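You operate a simulated robot arm through the tools that you are given. There is no shell and no other tool. Be economical: measure what you need, move in short steps, check, and stop when the job is done.

Carry out the task below with a simulated robot arm. There is one attempt and no reset: what you move stays moved.

TASK
Put the plug marked "29" from the steel table on top of the brick there and the plug labelled "95" on top of the white paper ball there.
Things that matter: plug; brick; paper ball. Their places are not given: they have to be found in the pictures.

It is judged by the outcome, as a careful person would: the job done as asked, and still so three seconds after it is handed in. It fails if anything else is knocked over, pushed out of place, dropped, spilled or broken.

THE ROBOT
A 7-joint arm with a two-finger parallel gripper, fixed in place. Base frame: the origin is at the foot of the arm, x ahead of it, y to its left, z up; the work surface is at about z = 0. Lengths are in m, angles in rad, forces in N, time in s.
With the tool pointing down near the work surface it reaches from about 0.24 to 0.62 m from the base axis. Its first joint turns from -1.152 to 1.152 rad. Payload 2.6 kg.
Tool frame: the origin (TCP) lies between the finger pads and is the grasp point; the fingertips stand 0.03 m ahead of it; z points along the fingers, y is the line along which they close. The gripper opens to 0.094 m. The fingers are 0.028 m wide and 0.01 m thick; the gripper's body (0.05 by 0.096 m) begins 0.055 m behind the TCP.
Orientation is that of the tool frame in the base frame, as a unit quaternion [x, y, z, w]. With the fingers straight down and closing along the base's y, the tool's x points along the base's -x, its y along +y and its z along -z.

THE INTERFACE
- The arm moves only by the tool move_arm. Its argument "moves" is one flat list of numbers, 7 for each row, row after row: the shift along the tool's x, y, z in units of 400 mm (1.0 is 400 mm), then the turn, a rotation vector about the tool's x, y, z in units of 180 degrees (1.0 is 180 degrees), then the finger opening in mm, from 0 to 94. In form: [tx, ty, tz, ax, ay, az, fingers, tx, ty, tz, ax, ay, az, fingers, ...]. A call has 1 to 12 rows; each row is the pose to reach, as a shift and turn from the pose commanded when the call began, along the tool's axes at that moment. A call with a number of a shift or a turn outside -1 to 1 is refused whole. A row lasts 0.2 s, in which the tool goes at most 0.05 m and 0.15 rad; a call with a longer step from one row to the next is refused whole, and so is a gripper value outside its range. A pose out of reach is approached as far as the arm can. The call stops where the force on the tool passes 40 N (or 10 N more than at its start, if that is more) or the arm is blocked; 0.2 s more then pass. The fingers move at their own pace (about 0.072 m/s each) and stop on an object; they squeeze with about 24 N. The grip force told is the motor's: it shows also when the fingers shut on nothing. Time passes only in rows, and 0.2 s behind the last, so rows that repeat a pose let the fingers close. It gives the time, the measured TCP pose, the force on the tool (base axes), the opening and the grip force at its end, in the units of the frame above (readings bear some noise).
- Cameras (640 x 400 px; columns grow to the right, rows downward): "scene" is fixed at [0.0201, 0.4236, 0.5597]; the picture's right is [-0.88, -0.48, 0.00], its down [-0.29, 0.54, -0.79] and it looks along [0.38, -0.69, -0.61] (base axes); focal length 348 px, centre (320, 200). "wrist" rides on the gripper at [-0.037, 0, -0.058] in the tool frame; the picture's right is [0.00, -1.00, 0.00], its down [0.97, 0.00, -0.24] and it looks along [0.24, 0.00, 0.97] (tool axes); focal length 218 px, centre (320, 200).
- get_image(camera): a new picture of that camera. No time passes.
- point_at(camera, pixels): for up to 12 pixels [column, row] of the newest picture of that camera ("zoom" is the newest enlarged one), the place [x, y, z] in the base frame of the surface seen there, good to about 0.002 m. No time passes.
- close_up(camera, box): a new picture of the part [left, top, right, bottom] of that camera's present view, enlarged. No time passes.
- hand_in(): hands the job in; it is judged then, once.

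Work in short steps. Measure before you move; look again where a grasp or a placing could have gone wrong, and mend it. You have 60 turns and 26 pictures in all, the two below and enlarged ones among them. Open the gripper and draw the arm clear of the work before you hand the job in, unless the task says otherwise; then end with one line.

The tools are called after "Call:" as a command line: name --argument value ..., lists and objects as JSON in quotes. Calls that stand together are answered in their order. move_arm: Moves the arm, as the interface text tells. Its arguments: {"type":"object","properties":{"moves":{"type":"array"}},"required":["moves"]} The other tools are called the same way: get_image (camera) takes a picture; point_at (camera, pixels) gives the place of the surface under pixels of a picture; close_up (camera, box) takes an enlarged picture of a part of a camera's view; hand_in () hands the job in.

At the start:

```text
clock: 0.0
tool_pos: [0.3932, -0.1667, 0.2751]
orientation: [0.0, 1.0, 0.0, 0.0]
force: [-0.4, 0.3, -0.4]
width: 0.0941
grip_force: 0.1
```

scene: 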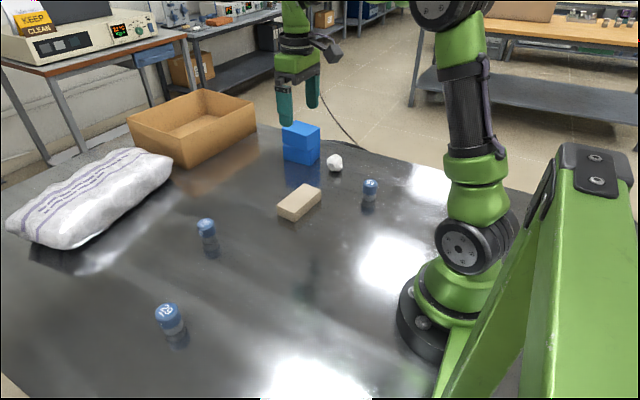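
wrist: 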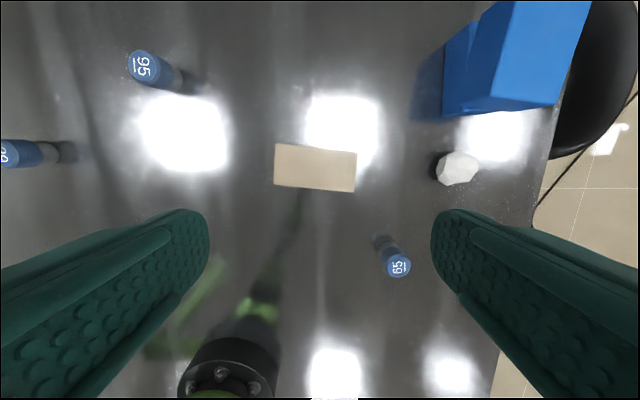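

Three blue plugs are visible; I take close-ups of them to read the labels.

Call:
close_up --camera "scene" --box '[130, 200, 240, 350]'

Call:
close_up --camera "wrist" --box '[0, 30, 220, 180]'

Call:
close_up --camera "wrist" --box '[340, 130, 500, 290]'

Call:
close_up --camera "scene" --box '[260, 110, 400, 230]'

```text
2.67 times, centred on (185, 275) of scene
```

zoom: 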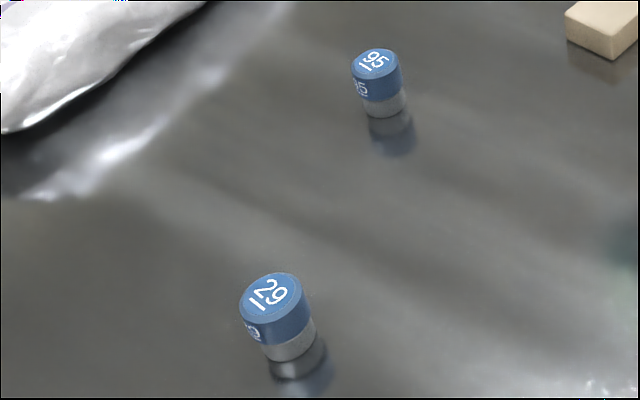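

```text
2.67 times, centred on (110, 105) of wrist
```

zoom: 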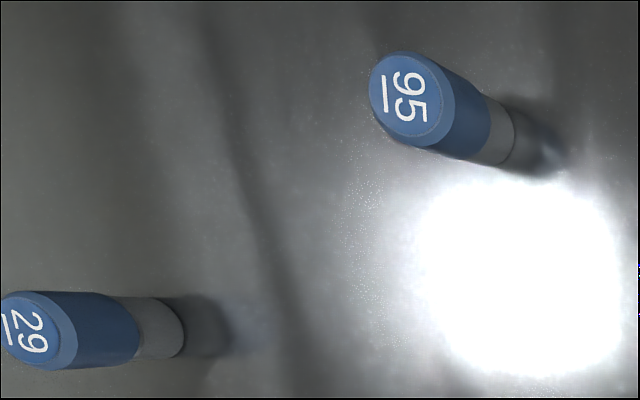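

```text
2.50 times, centred on (420, 210) of wrist
```

zoom: 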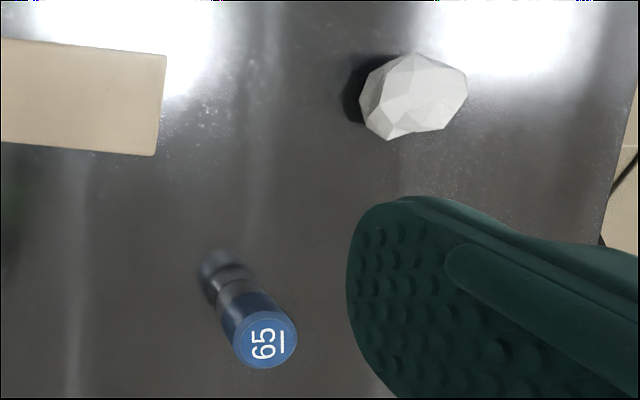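

```text
3.33 times, centred on (330, 170) of scene
```

zoom: 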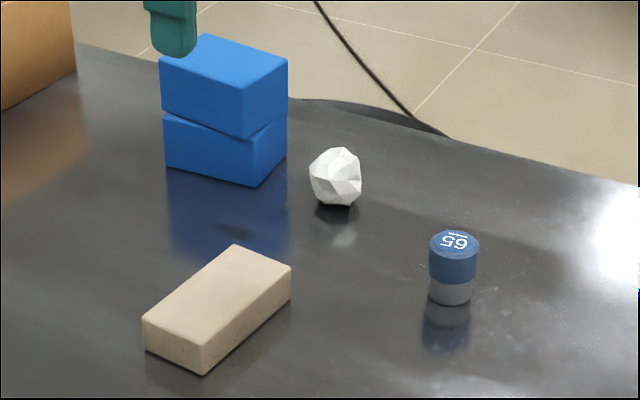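

Plugs read: 29 near scene (168,315), 95 at (205,227), 65 is the distractor. I measure the ball and brick in the zoom, and the plugs in the scene and wrist pictures.

Call:
point_at --camera "zoom" --pixels '[[335, 150], [343, 155], [325, 165], [350, 165], [335, 175], [335, 190], [235, 246], [290, 267], [145, 320], [205, 345], [217, 295], [350, 152]]'

Call:
point_at --camera "scene" --pixels '[[167, 312], [158, 312], [176, 312], [167, 306], [167, 318], [205, 224], [199, 224], [211, 224], [205, 221], [205, 227], [208, 250], [175, 333]]'

Call:
point_at --camera "wrist" --pixels '[[457, 168], [445, 165], [470, 165], [457, 155], [457, 178], [450, 158], [465, 175], [143, 66], [132, 66], [153, 66], [143, 55], [143, 76]]'

```text
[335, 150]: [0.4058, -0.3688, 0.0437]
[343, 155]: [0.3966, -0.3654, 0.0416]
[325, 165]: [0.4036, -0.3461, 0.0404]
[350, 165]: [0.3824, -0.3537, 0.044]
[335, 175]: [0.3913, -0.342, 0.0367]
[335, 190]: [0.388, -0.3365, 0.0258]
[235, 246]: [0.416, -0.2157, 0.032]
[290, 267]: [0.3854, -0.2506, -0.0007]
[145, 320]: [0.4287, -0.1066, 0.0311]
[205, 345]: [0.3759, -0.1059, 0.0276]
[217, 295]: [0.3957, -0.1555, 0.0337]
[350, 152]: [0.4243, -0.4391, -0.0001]
```

```text
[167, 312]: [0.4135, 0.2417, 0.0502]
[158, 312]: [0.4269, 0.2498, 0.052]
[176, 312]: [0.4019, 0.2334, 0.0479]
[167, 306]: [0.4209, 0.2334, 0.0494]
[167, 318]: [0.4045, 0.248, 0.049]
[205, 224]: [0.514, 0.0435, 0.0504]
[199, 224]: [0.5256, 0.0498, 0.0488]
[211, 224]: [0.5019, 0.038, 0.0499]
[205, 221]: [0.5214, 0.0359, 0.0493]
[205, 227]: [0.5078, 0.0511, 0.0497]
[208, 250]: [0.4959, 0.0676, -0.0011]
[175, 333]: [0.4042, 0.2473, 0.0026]
```

```text
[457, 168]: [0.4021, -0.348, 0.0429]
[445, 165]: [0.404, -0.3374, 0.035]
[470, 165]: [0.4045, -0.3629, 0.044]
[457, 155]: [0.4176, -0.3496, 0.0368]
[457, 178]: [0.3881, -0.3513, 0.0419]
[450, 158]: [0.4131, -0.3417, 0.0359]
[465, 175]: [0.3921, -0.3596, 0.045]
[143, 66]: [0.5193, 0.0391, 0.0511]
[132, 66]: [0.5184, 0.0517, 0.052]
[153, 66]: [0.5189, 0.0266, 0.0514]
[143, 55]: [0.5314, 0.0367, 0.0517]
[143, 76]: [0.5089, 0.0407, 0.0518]
```

Ball top about z=0.045 around (0.40,-0.353). I move over it first to see its top from above.

Call:
move_arm --moves '[0, -0.093, 0.03, 0, 0, 0, 94, 0, -0.186, 0.06, 0, 0, 0, 94, 0, -0.279, 0.09, 0, 0, 0, 94, 0, -0.372, 0.12, 0, 0, 0, 94, 0, -0.465, 0.15, 0, 0, 0, 94]'

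Call:
close_up --camera "wrist" --box '[240, 150, 400, 250]'

```text
clock: 1.2
tool_pos: [0.3931, -0.3499, 0.2175]
orientation: [0.001, 1.0, 0.001, 0.0]
force: [0.6, 0.4, 0.0]
width: 0.094
grip_force: 0.0
```

```text
4.00 times, centred on (320, 200) of wrist
```

zoom: 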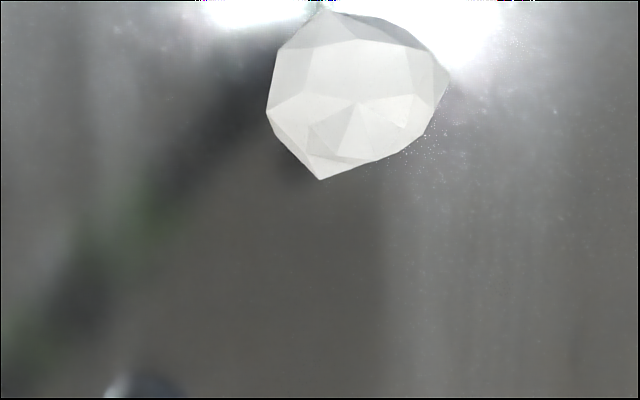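

The ball is at zoom (355,95); I sample its top for heights.

Call:
point_at --camera "zoom" --pixels '[[320, 55], [355, 55], [390, 55], [320, 80], [355, 80], [390, 80], [310, 100], [355, 100], [390, 105], [355, 120], [320, 140], [375, 140]]'

Call:
point_at --camera "zoom" --pixels '[[322, 14], [440, 80], [272, 105], [320, 176], [425, 125], [340, 65], [370, 65], [340, 90], [370, 90], [410, 85], [355, 45], [385, 150]]'

```text
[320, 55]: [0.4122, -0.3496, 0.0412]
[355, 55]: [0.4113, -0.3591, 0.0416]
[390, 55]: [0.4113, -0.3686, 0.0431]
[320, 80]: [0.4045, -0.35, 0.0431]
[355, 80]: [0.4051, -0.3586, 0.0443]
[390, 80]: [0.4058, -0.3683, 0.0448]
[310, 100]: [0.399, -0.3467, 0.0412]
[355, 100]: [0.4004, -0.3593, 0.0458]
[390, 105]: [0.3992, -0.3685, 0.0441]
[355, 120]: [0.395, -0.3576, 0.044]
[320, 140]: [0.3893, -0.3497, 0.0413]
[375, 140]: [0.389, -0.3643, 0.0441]
```

```text
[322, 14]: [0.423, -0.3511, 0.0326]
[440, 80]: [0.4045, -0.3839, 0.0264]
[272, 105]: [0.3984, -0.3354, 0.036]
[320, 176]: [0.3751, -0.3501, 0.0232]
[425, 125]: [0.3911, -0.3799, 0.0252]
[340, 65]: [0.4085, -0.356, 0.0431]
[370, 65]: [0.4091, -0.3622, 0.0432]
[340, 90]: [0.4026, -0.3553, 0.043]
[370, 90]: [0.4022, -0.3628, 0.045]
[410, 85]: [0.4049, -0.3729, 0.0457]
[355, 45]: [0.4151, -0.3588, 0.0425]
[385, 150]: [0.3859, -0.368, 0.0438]
```

Ball spans centre ≈(0.400,-0.361) with a fairly flat top at z≈0.045. Now I travel to plug 29 at about (0.414,0.241).

Call:
move_arm --moves '[0, 0.12, 0, 0, 0, 0, 94, 0, 0.24, 0, 0, 0, 0, 94, 0, 0.36, 0, 0, 0, 0, 94, 0, 0.48, 0, 0, 0, 0, 94, 0, 0.6, 0, 0, 0, 0, 94, 0, 0.72, 0, 0, 0, 0, 94, 0, 0.84, 0, 0, 0, 0, 94, 0, 0.96, 0, 0, 0, 0, 94]'

Call:
move_arm --moves '[0, 0.11, 0, 0, 0, 0, 94, -0.013, 0.22, 0, 0, 0, 0, 94, -0.026, 0.33, 0, 0, 0, 0, 94, -0.04, 0.44, 0, 0, 0, 0, 94, -0.053, 0.524, 0, 0, 0, 0, 94]'

Call:
get_image --camera "wrist"

```text
clock: 3.0
tool_pos: [0.3919, 0.0333, 0.2157]
orientation: [0.0, 1.0, 0.0, 0.0]
force: [-1.0, 0.3, -0.6]
width: 0.094
grip_force: 0.1
```

```text
clock: 4.2
tool_pos: [0.4141, 0.2395, 0.2146]
orientation: [0.001, 1.0, 0.0, 0.001]
force: [-0.7, -0.2, -0.2]
width: 0.0938
grip_force: 0.1
```

```text
18 pictures are left
```

wrist: 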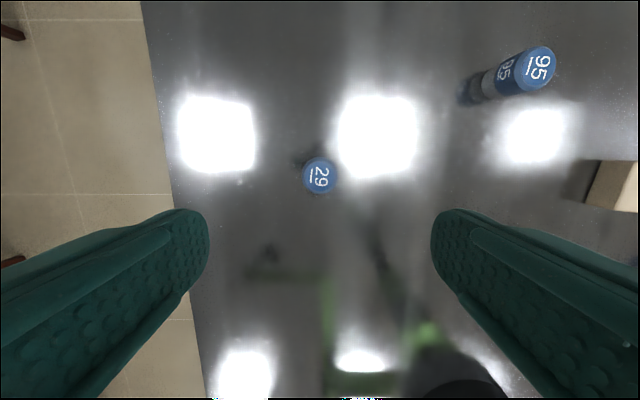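

Call:
point_at --camera "wrist" --pixels '[[320, 175], [306, 175], [334, 175], [320, 161], [320, 189], [537, 68], [525, 68], [550, 68], [537, 53], [537, 84]]'

```text
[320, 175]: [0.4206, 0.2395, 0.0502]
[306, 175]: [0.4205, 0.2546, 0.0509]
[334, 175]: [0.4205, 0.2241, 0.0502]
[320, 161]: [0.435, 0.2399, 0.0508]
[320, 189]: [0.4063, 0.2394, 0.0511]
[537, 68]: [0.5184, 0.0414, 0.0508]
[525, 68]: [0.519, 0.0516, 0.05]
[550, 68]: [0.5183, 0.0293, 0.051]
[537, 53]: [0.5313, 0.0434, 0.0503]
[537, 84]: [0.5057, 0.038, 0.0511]
```

Plug 29 centre is (0.420,0.239), top 0.051. I descend to z≈0.042 and close.

Call:
move_arm --moves '[-0.014, 0, 0.1, 0, 0, 0, 94, -0.014, 0, 0.2, 0, 0, 0, 80, -0.014, 0, 0.3, 0, 0, 0, 70, -0.014, 0, 0.39, 0, 0, 0, 60, -0.014, 0, 0.4315, 0, 0, 0, 60, -0.014, 0, 0.4315, 0, 0, 0, 40, -0.014, 0, 0.4315, 0, 0, 0, 20, -0.014, 0, 0.4315, 0, 0, 0, 15, -0.014, 0, 0.4315, 0, 0, 0, 15]'

```text
clock: 6.2
tool_pos: [0.4188, 0.2408, 0.0417]
orientation: [0.0, 1.0, 0.0, 0.0]
force: [0.1, -0.6, 0.2]
width: 0.0371
grip_force: 23.8
```

Call:
move_arm --moves '[0, 0, -0.05, 0, 0, 0, 15, 0, 0, -0.15, 0, 0, 0, 15, 0, 0, -0.25, 0, 0, 0, 15, 0, 0, -0.35, 0, 0, 0, 15]'

Call:
get_image --camera "wrist"

```text
clock: 7.2
tool_pos: [0.4199, 0.2423, 0.1831]
orientation: [0.0, 1.0, 0.001, 0.0]
force: [0.7, 0.5, -0.6]
width: 0.0368
grip_force: 24.1
```

```text
17 pictures are left
```

wrist: 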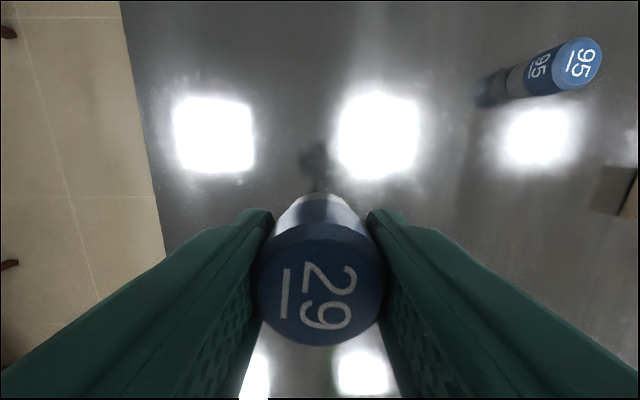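

Plug 29 is held upright. Carry it toward the brick.

Call:
move_arm --moves '[0, -0.12, 0, 0, 0, 0, 15, 0, -0.24, 0, 0, 0, 0, 15, 0.01, -0.36, 0, 0, 0, 0, 15, 0.02, -0.48, 0, 0, 0, 0, 15, 0.03, -0.6, 0, 0, 0, 0, 15, 0.04, -0.72, 0, 0, 0, 0, 15, 0.05, -0.84, 0, 0, 0, 0, 15, 0.056, -0.93, 0, 0, 0, 0, 15, 0.056, -0.99, 0, 0, 0, 0, 15]'

Call:
get_image --camera "wrist"

Call:
get_image --camera "scene"

```text
clock: 9.2
tool_pos: [0.3985, -0.1571, 0.1834]
orientation: [0.0, 1.0, 0.0, 0.0]
force: [-0.1, -0.1, 0.3]
width: 0.037
grip_force: 24.3
```

```text
16 pictures are left
```

wrist: 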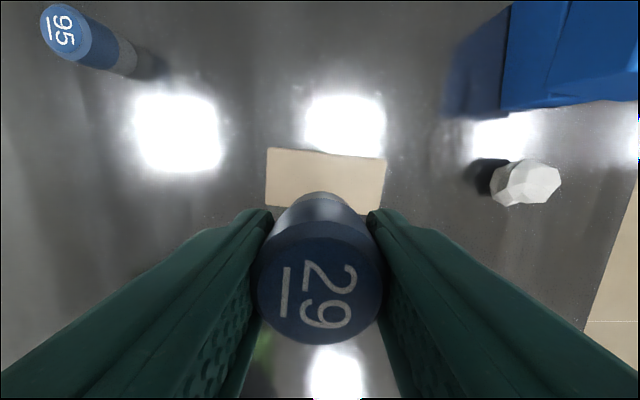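

```text
15 pictures are left
```

scene: 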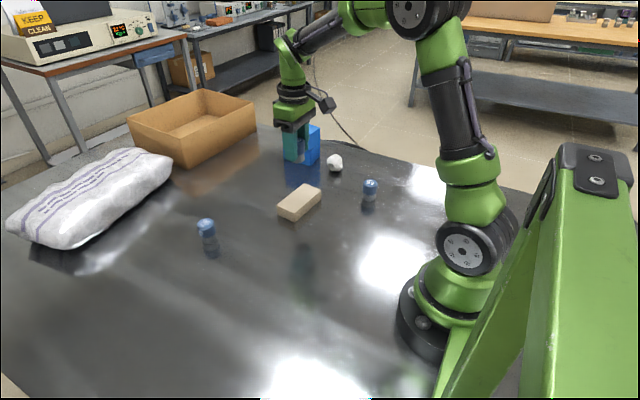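

Measure the brick's top: wrist corners (270,152),(384,160), (268,205),(380,208), and scene corners.

Call:
point_at --camera "wrist" --pixels '[[271, 152], [382, 161], [268, 204], [379, 207], [300, 180], [350, 180]]'

Call:
point_at --camera "scene" --pixels '[[302, 186], [319, 191], [296, 212], [279, 206], [299, 198]]'

```text
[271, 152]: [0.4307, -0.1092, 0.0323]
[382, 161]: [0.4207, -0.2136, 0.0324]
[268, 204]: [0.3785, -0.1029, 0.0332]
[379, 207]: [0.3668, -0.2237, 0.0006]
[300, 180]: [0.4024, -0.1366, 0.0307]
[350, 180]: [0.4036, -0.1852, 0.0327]
```

```text
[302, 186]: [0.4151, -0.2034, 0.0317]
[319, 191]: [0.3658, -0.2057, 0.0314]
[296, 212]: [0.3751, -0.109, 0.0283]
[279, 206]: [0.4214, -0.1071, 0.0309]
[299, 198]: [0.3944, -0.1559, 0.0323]
```

The tool stands over the brick's middle. Descend to just above contact.

Call:
move_arm --moves '[0, 0, 0.1, 0, 0, 0, 15, 0, 0, 0.2, 0, 0, 0, 15, 0, 0, 0.25, 0, 0, 0, 15, 0, 0, 0.268, 0, 0, 0, 15, 0, 0, 0.268, 0, 0, 0, 15]'

Call:
move_arm --moves '[0, 0, 0.002, 0, 0, 0, 15, 0, 0, 0.004, 0, 0, 0, 15]'

```text
clock: 10.4
tool_pos: [0.3961, -0.1519, 0.0732]
orientation: [0.001, 1.0, 0.0, -0.001]
force: [-0.4, 0.6, 0.6]
width: 0.0369
grip_force: 24.0
```

```text
clock: 11.0
tool_pos: [0.3974, -0.1523, 0.0731]
orientation: [0.0, 1.0, -0.001, 0.0]
force: [-0.2, -0.9, -1.0]
width: 0.0372
grip_force: 23.8
```

Call:
close_up --camera "scene" --box '[250, 140, 346, 230]'

Call:
move_arm --moves '[0, 0, 0.0025, 0, 0, 0, 15, 0, 0, 0.005, 0, 0, 0, 15]'

```text
4.44 times, centred on (298, 185) of scene
```

zoom: 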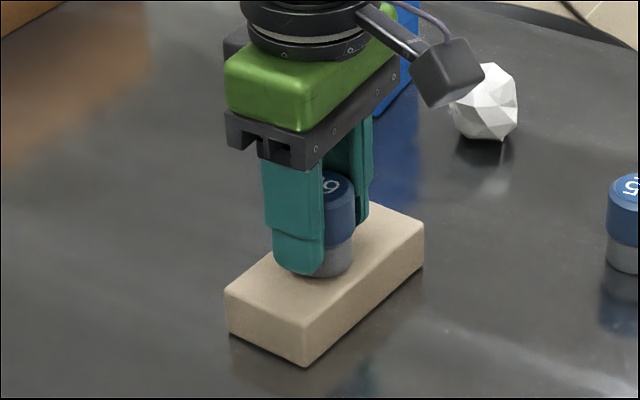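

```text
clock: 11.6
tool_pos: [0.398, -0.152, 0.0731]
orientation: [0.0, 1.0, 0.0, 0.0]
force: [-1.8, 1.0, 7.8]
width: 0.0369
grip_force: 24.7
```

Contact (Fz 7.8 N). Release and rise.

Call:
move_arm --moves '[0, 0, -0.003, 0, 0, 0, 40, 0, 0, -0.003, 0, 0, 0, 60, 0, 0, -0.003, 0, 0, 0, 80, 0, 0, -0.003, 0, 0, 0, 80, 0, 0, -0.06, 0, 0, 0, 80, 0, 0, -0.16, 0, 0, 0, 80, 0, 0, -0.27, 0, 0, 0, 80, 0, 0, -0.35, 0, 0, 0, 80]'

Call:
close_up --camera "scene" --box '[250, 140, 346, 230]'

```text
clock: 13.4
tool_pos: [0.3997, -0.1512, 0.2136]
orientation: [0.0, 1.0, 0.0, 0.0]
force: [-0.4, 0.6, -0.5]
width: 0.0797
grip_force: 0.1
```

```text
4.44 times, centred on (298, 185) of scene
```

zoom: 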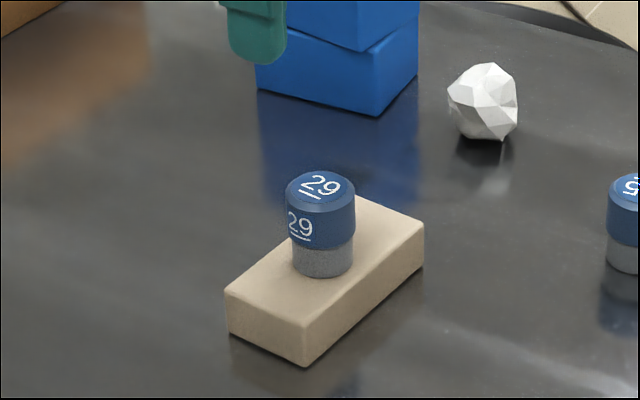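

Plug 29 stands on the brick. Next go above plug 95.

Call:
move_arm --moves '[-0.05, 0.08, 0, 0, 0, 0, 80, -0.1, 0.16, 0, 0, 0, 0, 80, -0.15, 0.24, 0, 0, 0, 0, 80, -0.2, 0.32, 0, 0, 0, 0, 80, -0.25, 0.41, 0, 0, 0, 0, 80, -0.297, 0.485, 0, 0, 0, 0, 80, -0.297, 0.485, 0, 0, 0, 0, 80]'

Call:
get_image --camera "wrist"

Call:
point_at --camera "wrist" --pixels '[[320, 175], [320, 165], [320, 185], [310, 175], [330, 175]]'

```text
clock: 15.0
tool_pos: [0.5198, 0.0396, 0.213]
orientation: [-0.001, 1.0, 0.0, 0.0]
force: [-0.1, 0.1, 0.4]
width: 0.0799
grip_force: 0.0
```

```text
12 pictures are left
```

wrist: 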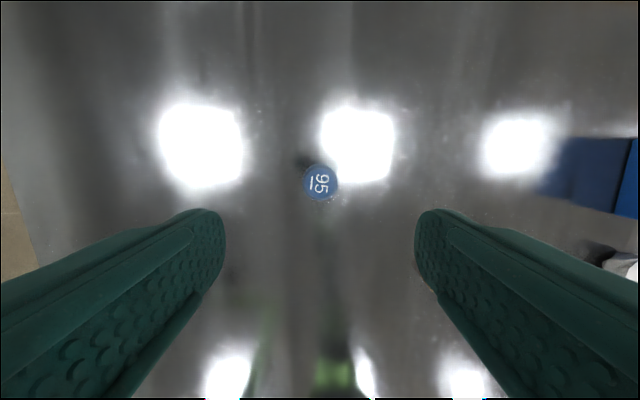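

```text
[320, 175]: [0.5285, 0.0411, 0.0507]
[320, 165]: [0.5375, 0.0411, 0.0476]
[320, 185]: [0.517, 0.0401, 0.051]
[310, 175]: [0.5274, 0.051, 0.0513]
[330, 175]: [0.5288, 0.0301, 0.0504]
```

Plug 95 lies right below. Descend and grasp.

Call:
move_arm --moves '[0, 0, 0.1, 0, 0, 0, 80, 0, 0, 0.2, 0, 0, 0, 70, 0, 0, 0.3, 0, 0, 0, 65, 0, 0, 0.39, 0, 0, 0, 60, 0, 0, 0.4275, 0, 0, 0, 60, 0, 0, 0.4275, 0, 0, 0, 40, 0, 0, 0.4275, 0, 0, 0, 20, 0, 0, 0.4275, 0, 0, 0, 15, 0, 0, 0.4275, 0, 0, 0, 15]'

Call:
move_arm --moves '[0, 0, -0.05, 0, 0, 0, 15, 0, 0, -0.15, 0, 0, 0, 15, 0, 0, -0.26, 0, 0, 0, 15, 0, 0, -0.37, 0, 0, 0, 15, 0, 0, -0.43, 0, 0, 0, 15]'

```text
clock: 17.0
tool_pos: [0.516, 0.0398, 0.0387]
orientation: [0.0, 1.0, 0.0, 0.001]
force: [-0.5, -0.4, 0.4]
width: 0.037
grip_force: 23.9
```

```text
clock: 18.2
tool_pos: [0.5146, 0.0413, 0.2144]
orientation: [0.001, 1.0, -0.001, 0.001]
force: [0.3, 0.2, -1.4]
width: 0.0372
grip_force: 23.8
```

Held. Carry it to near the ball, moving x in first to stay clear of the blue blocks.

Call:
move_arm --moves '[0.07, -0.09, 0, 0, 0, 0, 15, 0.14, -0.18, 0, 0, 0, 0, 15, 0.21, -0.27, 0, 0, 0, 0, 15, 0.287, -0.36, 0, 0, 0, 0, 15, 0.287, -0.48, 0, 0, 0, 0, 15, 0.287, -0.6, 0, 0, 0, 0, 15, 0.287, -0.72, 0, 0, 0, 0, 15, 0.287, -0.83, 0, 0, 0, 0, 15, 0.287, -0.93, 0, 0, 0, 0, 15, 0.287, -1.0, 0, 0, 0, 0, 15, 0.287, -1.0, 0, 0, 0, 0, 15]'

Call:
get_image --camera "wrist"

```text
clock: 20.6
tool_pos: [0.4039, -0.3598, 0.2111]
orientation: [0.0, 1.0, 0.0, 0.0]
force: [-0.1, 0.3, -0.9]
width: 0.0368
grip_force: 23.9
```

```text
11 pictures are left
```

wrist: 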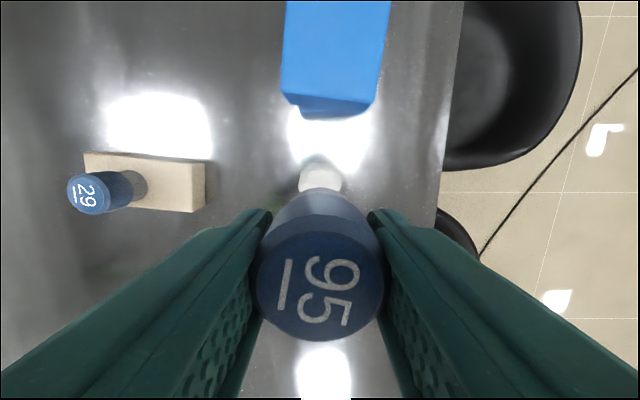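

Call:
point_at --camera "wrist" --pixels '[[285, 92], [370, 100], [340, 50], [335, 116], [302, 180], [340, 180], [320, 164], [320, 178]]'

```text
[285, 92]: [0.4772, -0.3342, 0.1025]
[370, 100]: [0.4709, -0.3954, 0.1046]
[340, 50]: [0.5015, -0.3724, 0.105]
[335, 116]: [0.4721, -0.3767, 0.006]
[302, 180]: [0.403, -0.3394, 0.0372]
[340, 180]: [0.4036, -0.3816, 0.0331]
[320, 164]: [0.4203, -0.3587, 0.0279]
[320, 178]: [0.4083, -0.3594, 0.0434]
```

Blue block edge x≈0.47, top 0.105, clear of the gripper body. Shift slightly back in x and descend to z≈0.098.

Call:
move_arm --moves '[0.013, -0.002, 0.08, 0, 0, 0, 15, 0.013, -0.002, 0.17, 0, 0, 0, 15, 0.013, -0.002, 0.25, 0, 0, 0, 15, 0.013, -0.002, 0.28, 0, 0, 0, 15, 0.013, -0.002, 0.28, 0, 0, 0, 15, 0.013, -0.002, 0.28, 0, 0, 0, 15]'

Call:
close_up --camera "scene" --box '[295, 115, 375, 180]'

Call:
close_up --camera "wrist" --box '[240, 100, 400, 240]'

```text
clock: 22.0
tool_pos: [0.3976, -0.3613, 0.1005]
orientation: [0.0, 1.0, 0.0, 0.0]
force: [0.1, -0.5, -0.4]
width: 0.0373
grip_force: 23.8
```

```text
6.15 times, centred on (335, 148) of scene
```

zoom: 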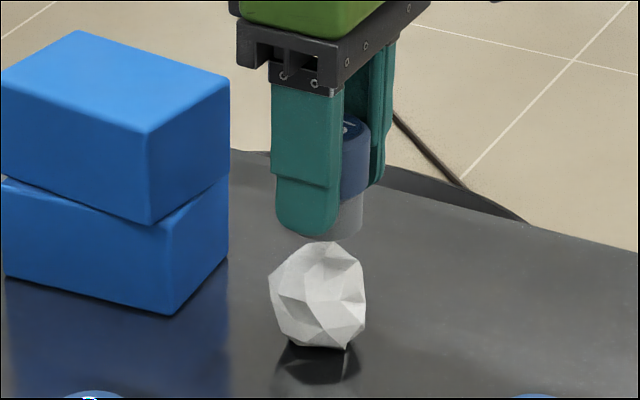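

```text
2.86 times, centred on (320, 170) of wrist
```

zoom: 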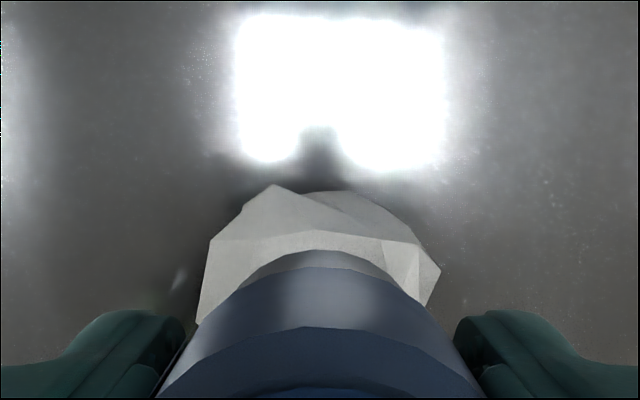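

Scene zoom suggests the plug may be a few mm to the right of the ball's middle; I measure with points on the plug and ball.

Call:
move_arm --moves '[0, 0, 0, 0, 0, 0, 15]'

Call:
close_up --camera "scene" --box '[295, 115, 375, 180]'

Call:
point_at --camera "zoom" --pixels '[[355, 170], [366, 170], [350, 210], [360, 210], [340, 230], [355, 228], [320, 246], [345, 258], [300, 260], [362, 285], [272, 285], [317, 270]]'

```text
clock: 22.4
tool_pos: [0.3979, -0.3613, 0.1006]
orientation: [0.0, 1.0, 0.0, 0.0]
force: [-0.2, -0.3, 0.1]
width: 0.0369
grip_force: 23.7
```

```text
6.15 times, centred on (335, 148) of scene
```

zoom: 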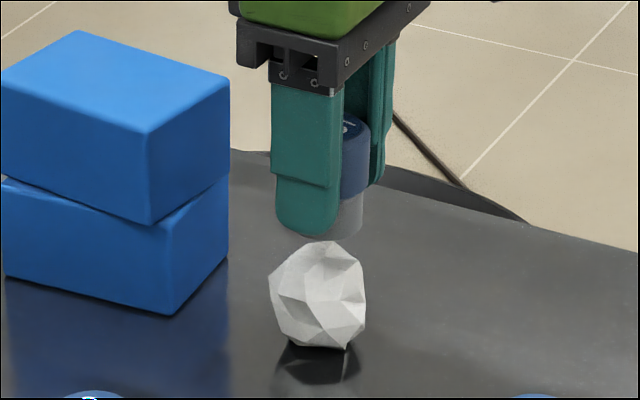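

```text
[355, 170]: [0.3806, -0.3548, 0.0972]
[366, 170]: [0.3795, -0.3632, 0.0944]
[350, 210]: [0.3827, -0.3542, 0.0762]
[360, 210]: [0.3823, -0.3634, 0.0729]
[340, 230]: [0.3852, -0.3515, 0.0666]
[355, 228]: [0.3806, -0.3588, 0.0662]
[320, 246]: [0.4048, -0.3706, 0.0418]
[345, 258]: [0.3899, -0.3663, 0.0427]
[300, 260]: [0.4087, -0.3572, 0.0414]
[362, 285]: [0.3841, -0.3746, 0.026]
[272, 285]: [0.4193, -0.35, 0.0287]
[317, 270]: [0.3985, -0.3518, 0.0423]
```

Plug axis is at about (0.3975,-0.361), ball middle ≈(0.401,-0.361): shift +3 mm in x and descend until ~1 mm above.

Call:
move_arm --moves '[-0.0075, 0, 0.01, 0, 0, 0, 15, -0.0075, 0, 0.022, 0, 0, 0, 15, -0.0075, 0, 0.032, 0, 0, 0, 15, -0.0075, 0, 0.032, 0, 0, 0, 15]'

Call:
move_arm --moves '[0, 0, 0.002, 0, 0, 0, 15, 0, 0, 0.002, 0, 0, 0, 15]'

Call:
close_up --camera "scene" --box '[295, 115, 375, 180]'

```text
clock: 23.4
tool_pos: [0.4, -0.3622, 0.0882]
orientation: [0.0, 1.0, 0.0, 0.0]
force: [-0.4, -0.7, -0.1]
width: 0.0368
grip_force: 24.3
```

```text
clock: 24.0
tool_pos: [0.3991, -0.3624, 0.0867]
orientation: [0.0, 1.0, 0.0, 0.0]
force: [-0.2, 0.4, -1.9]
width: 0.037
grip_force: 24.1
```

```text
6.15 times, centred on (335, 148) of scene
```

zoom: 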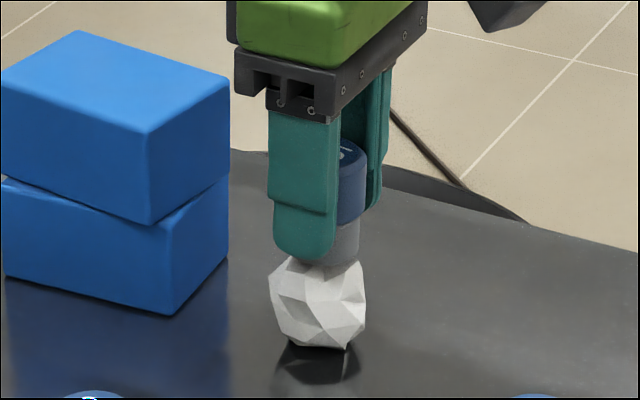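

Nearly touching. Continue in ~0.6 mm steps.

Call:
move_arm --moves '[0, 0, 0.0015, 0, 0, 0, 15, 0, 0, 0.0015, 0, 0, 0, 15]'

Call:
move_arm --moves '[0, 0, 0.0015, 0, 0, 0, 15, 0, 0, 0.0015, 0, 0, 0, 15]'

```text
clock: 24.6
tool_pos: [0.3997, -0.3612, 0.0853]
orientation: [0.0, 1.0, -0.001, 0.0]
force: [0.3, 1.4, -0.8]
width: 0.037
grip_force: 24.1
```

```text
clock: 25.2
tool_pos: [0.4, -0.362, 0.0858]
orientation: [0.0, 1.0, 0.0, 0.0]
force: [0.3, 0.1, -0.4]
width: 0.0369
grip_force: 23.7
```

Call:
move_arm --moves '[0, 0, 0.0015, 0, 0, 0, 15, 0, 0, 0.0015, 0, 0, 0, 15]'

Call:
move_arm --moves '[0, 0, 0.0015, 0, 0, 0, 15, 0, 0, 0.0015, 0, 0, 0, 15]'

Call:
close_up --camera "scene" --box '[295, 115, 375, 180]'

```text
clock: 25.8
tool_pos: [0.3989, -0.3618, 0.0859]
orientation: [0.0, 1.0, -0.001, 0.0]
force: [-0.5, -0.1, 6.4]
width: 0.037
grip_force: 23.7
```

```text
clock: 26.4
tool_pos: [0.3985, -0.3616, 0.0859]
orientation: [0.0, 1.0, -0.001, 0.001]
force: [0.3, -0.3, 8.4]
width: 0.0369
grip_force: 23.9
```

```text
6.15 times, centred on (335, 148) of scene
```

zoom: 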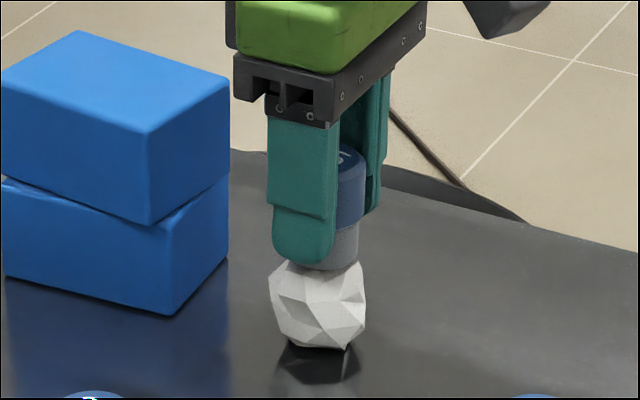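

In contact with 8 N and the ball unmoved. Ease the load slightly and open to 41 mm, so the fingers still guard it, to see whether it stands.

Call:
move_arm --moves '[0, 0, -0.002, 0, 0, 0, 15, 0, 0, -0.002, 0, 0, 0, 38, 0, 0, -0.002, 0, 0, 0, 39, 0, 0, -0.002, 0, 0, 0, 40, 0, 0, -0.002, 0, 0, 0, 41, 0, 0, -0.002, 0, 0, 0, 41, 0, 0, -0.002, 0, 0, 0, 41]'

Call:
close_up --camera "scene" --box '[295, 115, 375, 180]'

Call:
get_image --camera "wrist"

```text
clock: 28.0
tool_pos: [0.3998, -0.3613, 0.0852]
orientation: [0.0, 1.0, 0.0, -0.001]
force: [0.7, 0.6, -0.5]
width: 0.0412
grip_force: 0.0
```

```text
6.15 times, centred on (335, 148) of scene
```

zoom: 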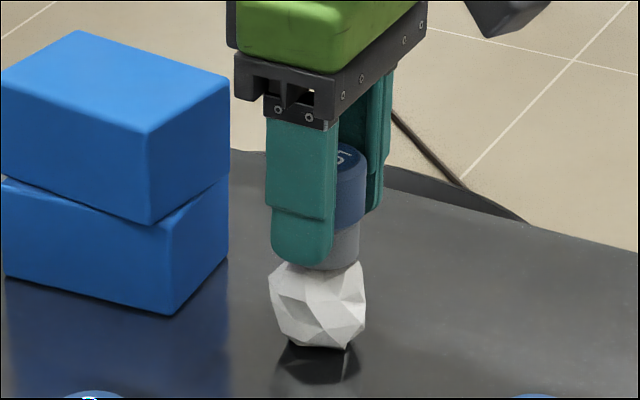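

```text
4 pictures are left
```

wrist: 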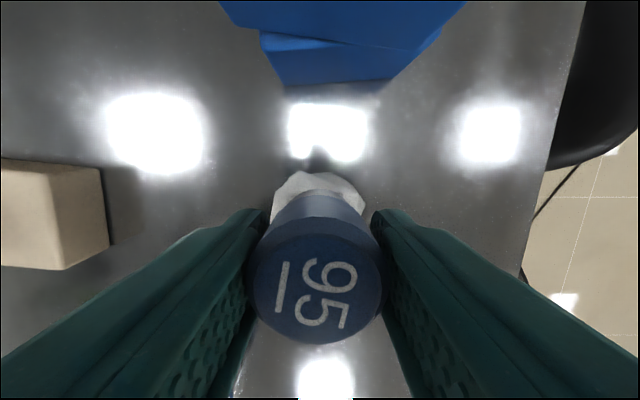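

It stands with grip force 0. Open wider gradually and wait before rising.

Call:
move_arm --moves '[0, 0, 0, 0, 0, 0, 43, 0, 0, 0, 0, 0, 0, 46, 0, 0, 0, 0, 0, 0, 50, 0, 0, 0, 0, 0, 0, 50, 0, 0, 0, 0, 0, 0, 50, 0, 0, 0, 0, 0, 0, 50, 0, 0, 0, 0, 0, 0, 50, 0, 0, 0, 0, 0, 0, 50]'

Call:
close_up --camera "wrist" --box '[220, 150, 420, 360]'

```text
clock: 29.8
tool_pos: [0.3994, -0.3617, 0.0858]
orientation: [0.001, 1.0, 0.0, 0.0]
force: [0.6, -0.5, 0.3]
width: 0.0502
grip_force: 0.1
```

```text
1.90 times, centred on (320, 255) of wrist
```

zoom: 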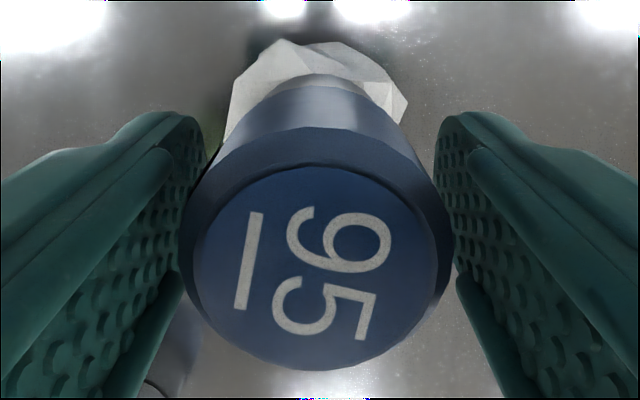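

Free-standing and upright, centred between the fingers. Open further and rise slowly, then draw clear.

Call:
move_arm --moves '[0, 0, 0, 0, 0, 0, 65, 0, 0, 0, 0, 0, 0, 80, 0, 0, 0, 0, 0, 0, 80, 0, 0, -0.03, 0, 0, 0, 80, 0, 0, -0.08, 0, 0, 0, 80, 0, 0, -0.15, 0, 0, 0, 80, 0, 0, -0.24, 0, 0, 0, 80, 0, 0, -0.34, 0, 0, 0, 80, 0.05, 0.06, -0.4, 0, 0, 0, 80, 0.12, 0.14, -0.42, 0, 0, 0, 80, 0.18, 0.22, -0.42, 0, 0, 0, 80, 0.18, 0.22, -0.42, 0, 0, 0, 80]'

Call:
close_up --camera "scene" --box '[255, 90, 395, 230]'

```text
clock: 32.4
tool_pos: [0.3265, -0.2752, 0.2527]
orientation: [0.0, 1.0, 0.0, 0.0]
force: [-0.4, -0.5, -0.7]
width: 0.0803
grip_force: 0.0
```

```text
2.86 times, centred on (325, 160) of scene
```

zoom: 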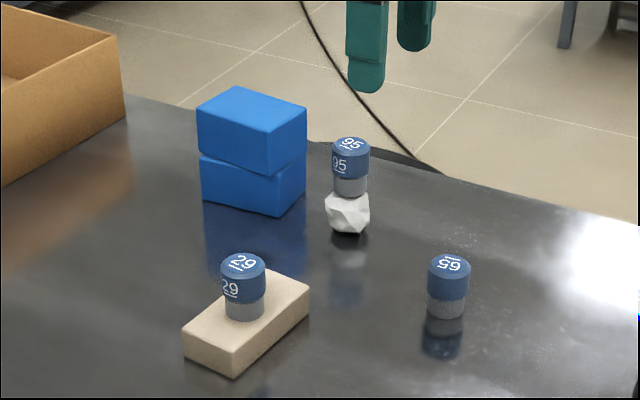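

Both plugs stand as asked, the rest is undisturbed, and the arm is clear. I hand it in.

Call:
hand_in

```text
The job is handed in.
```

Plug 29 is standing on the brick and plug 95 on the white paper ball; nothing else was moved, and the job is handed in with the gripper open and the arm clear.
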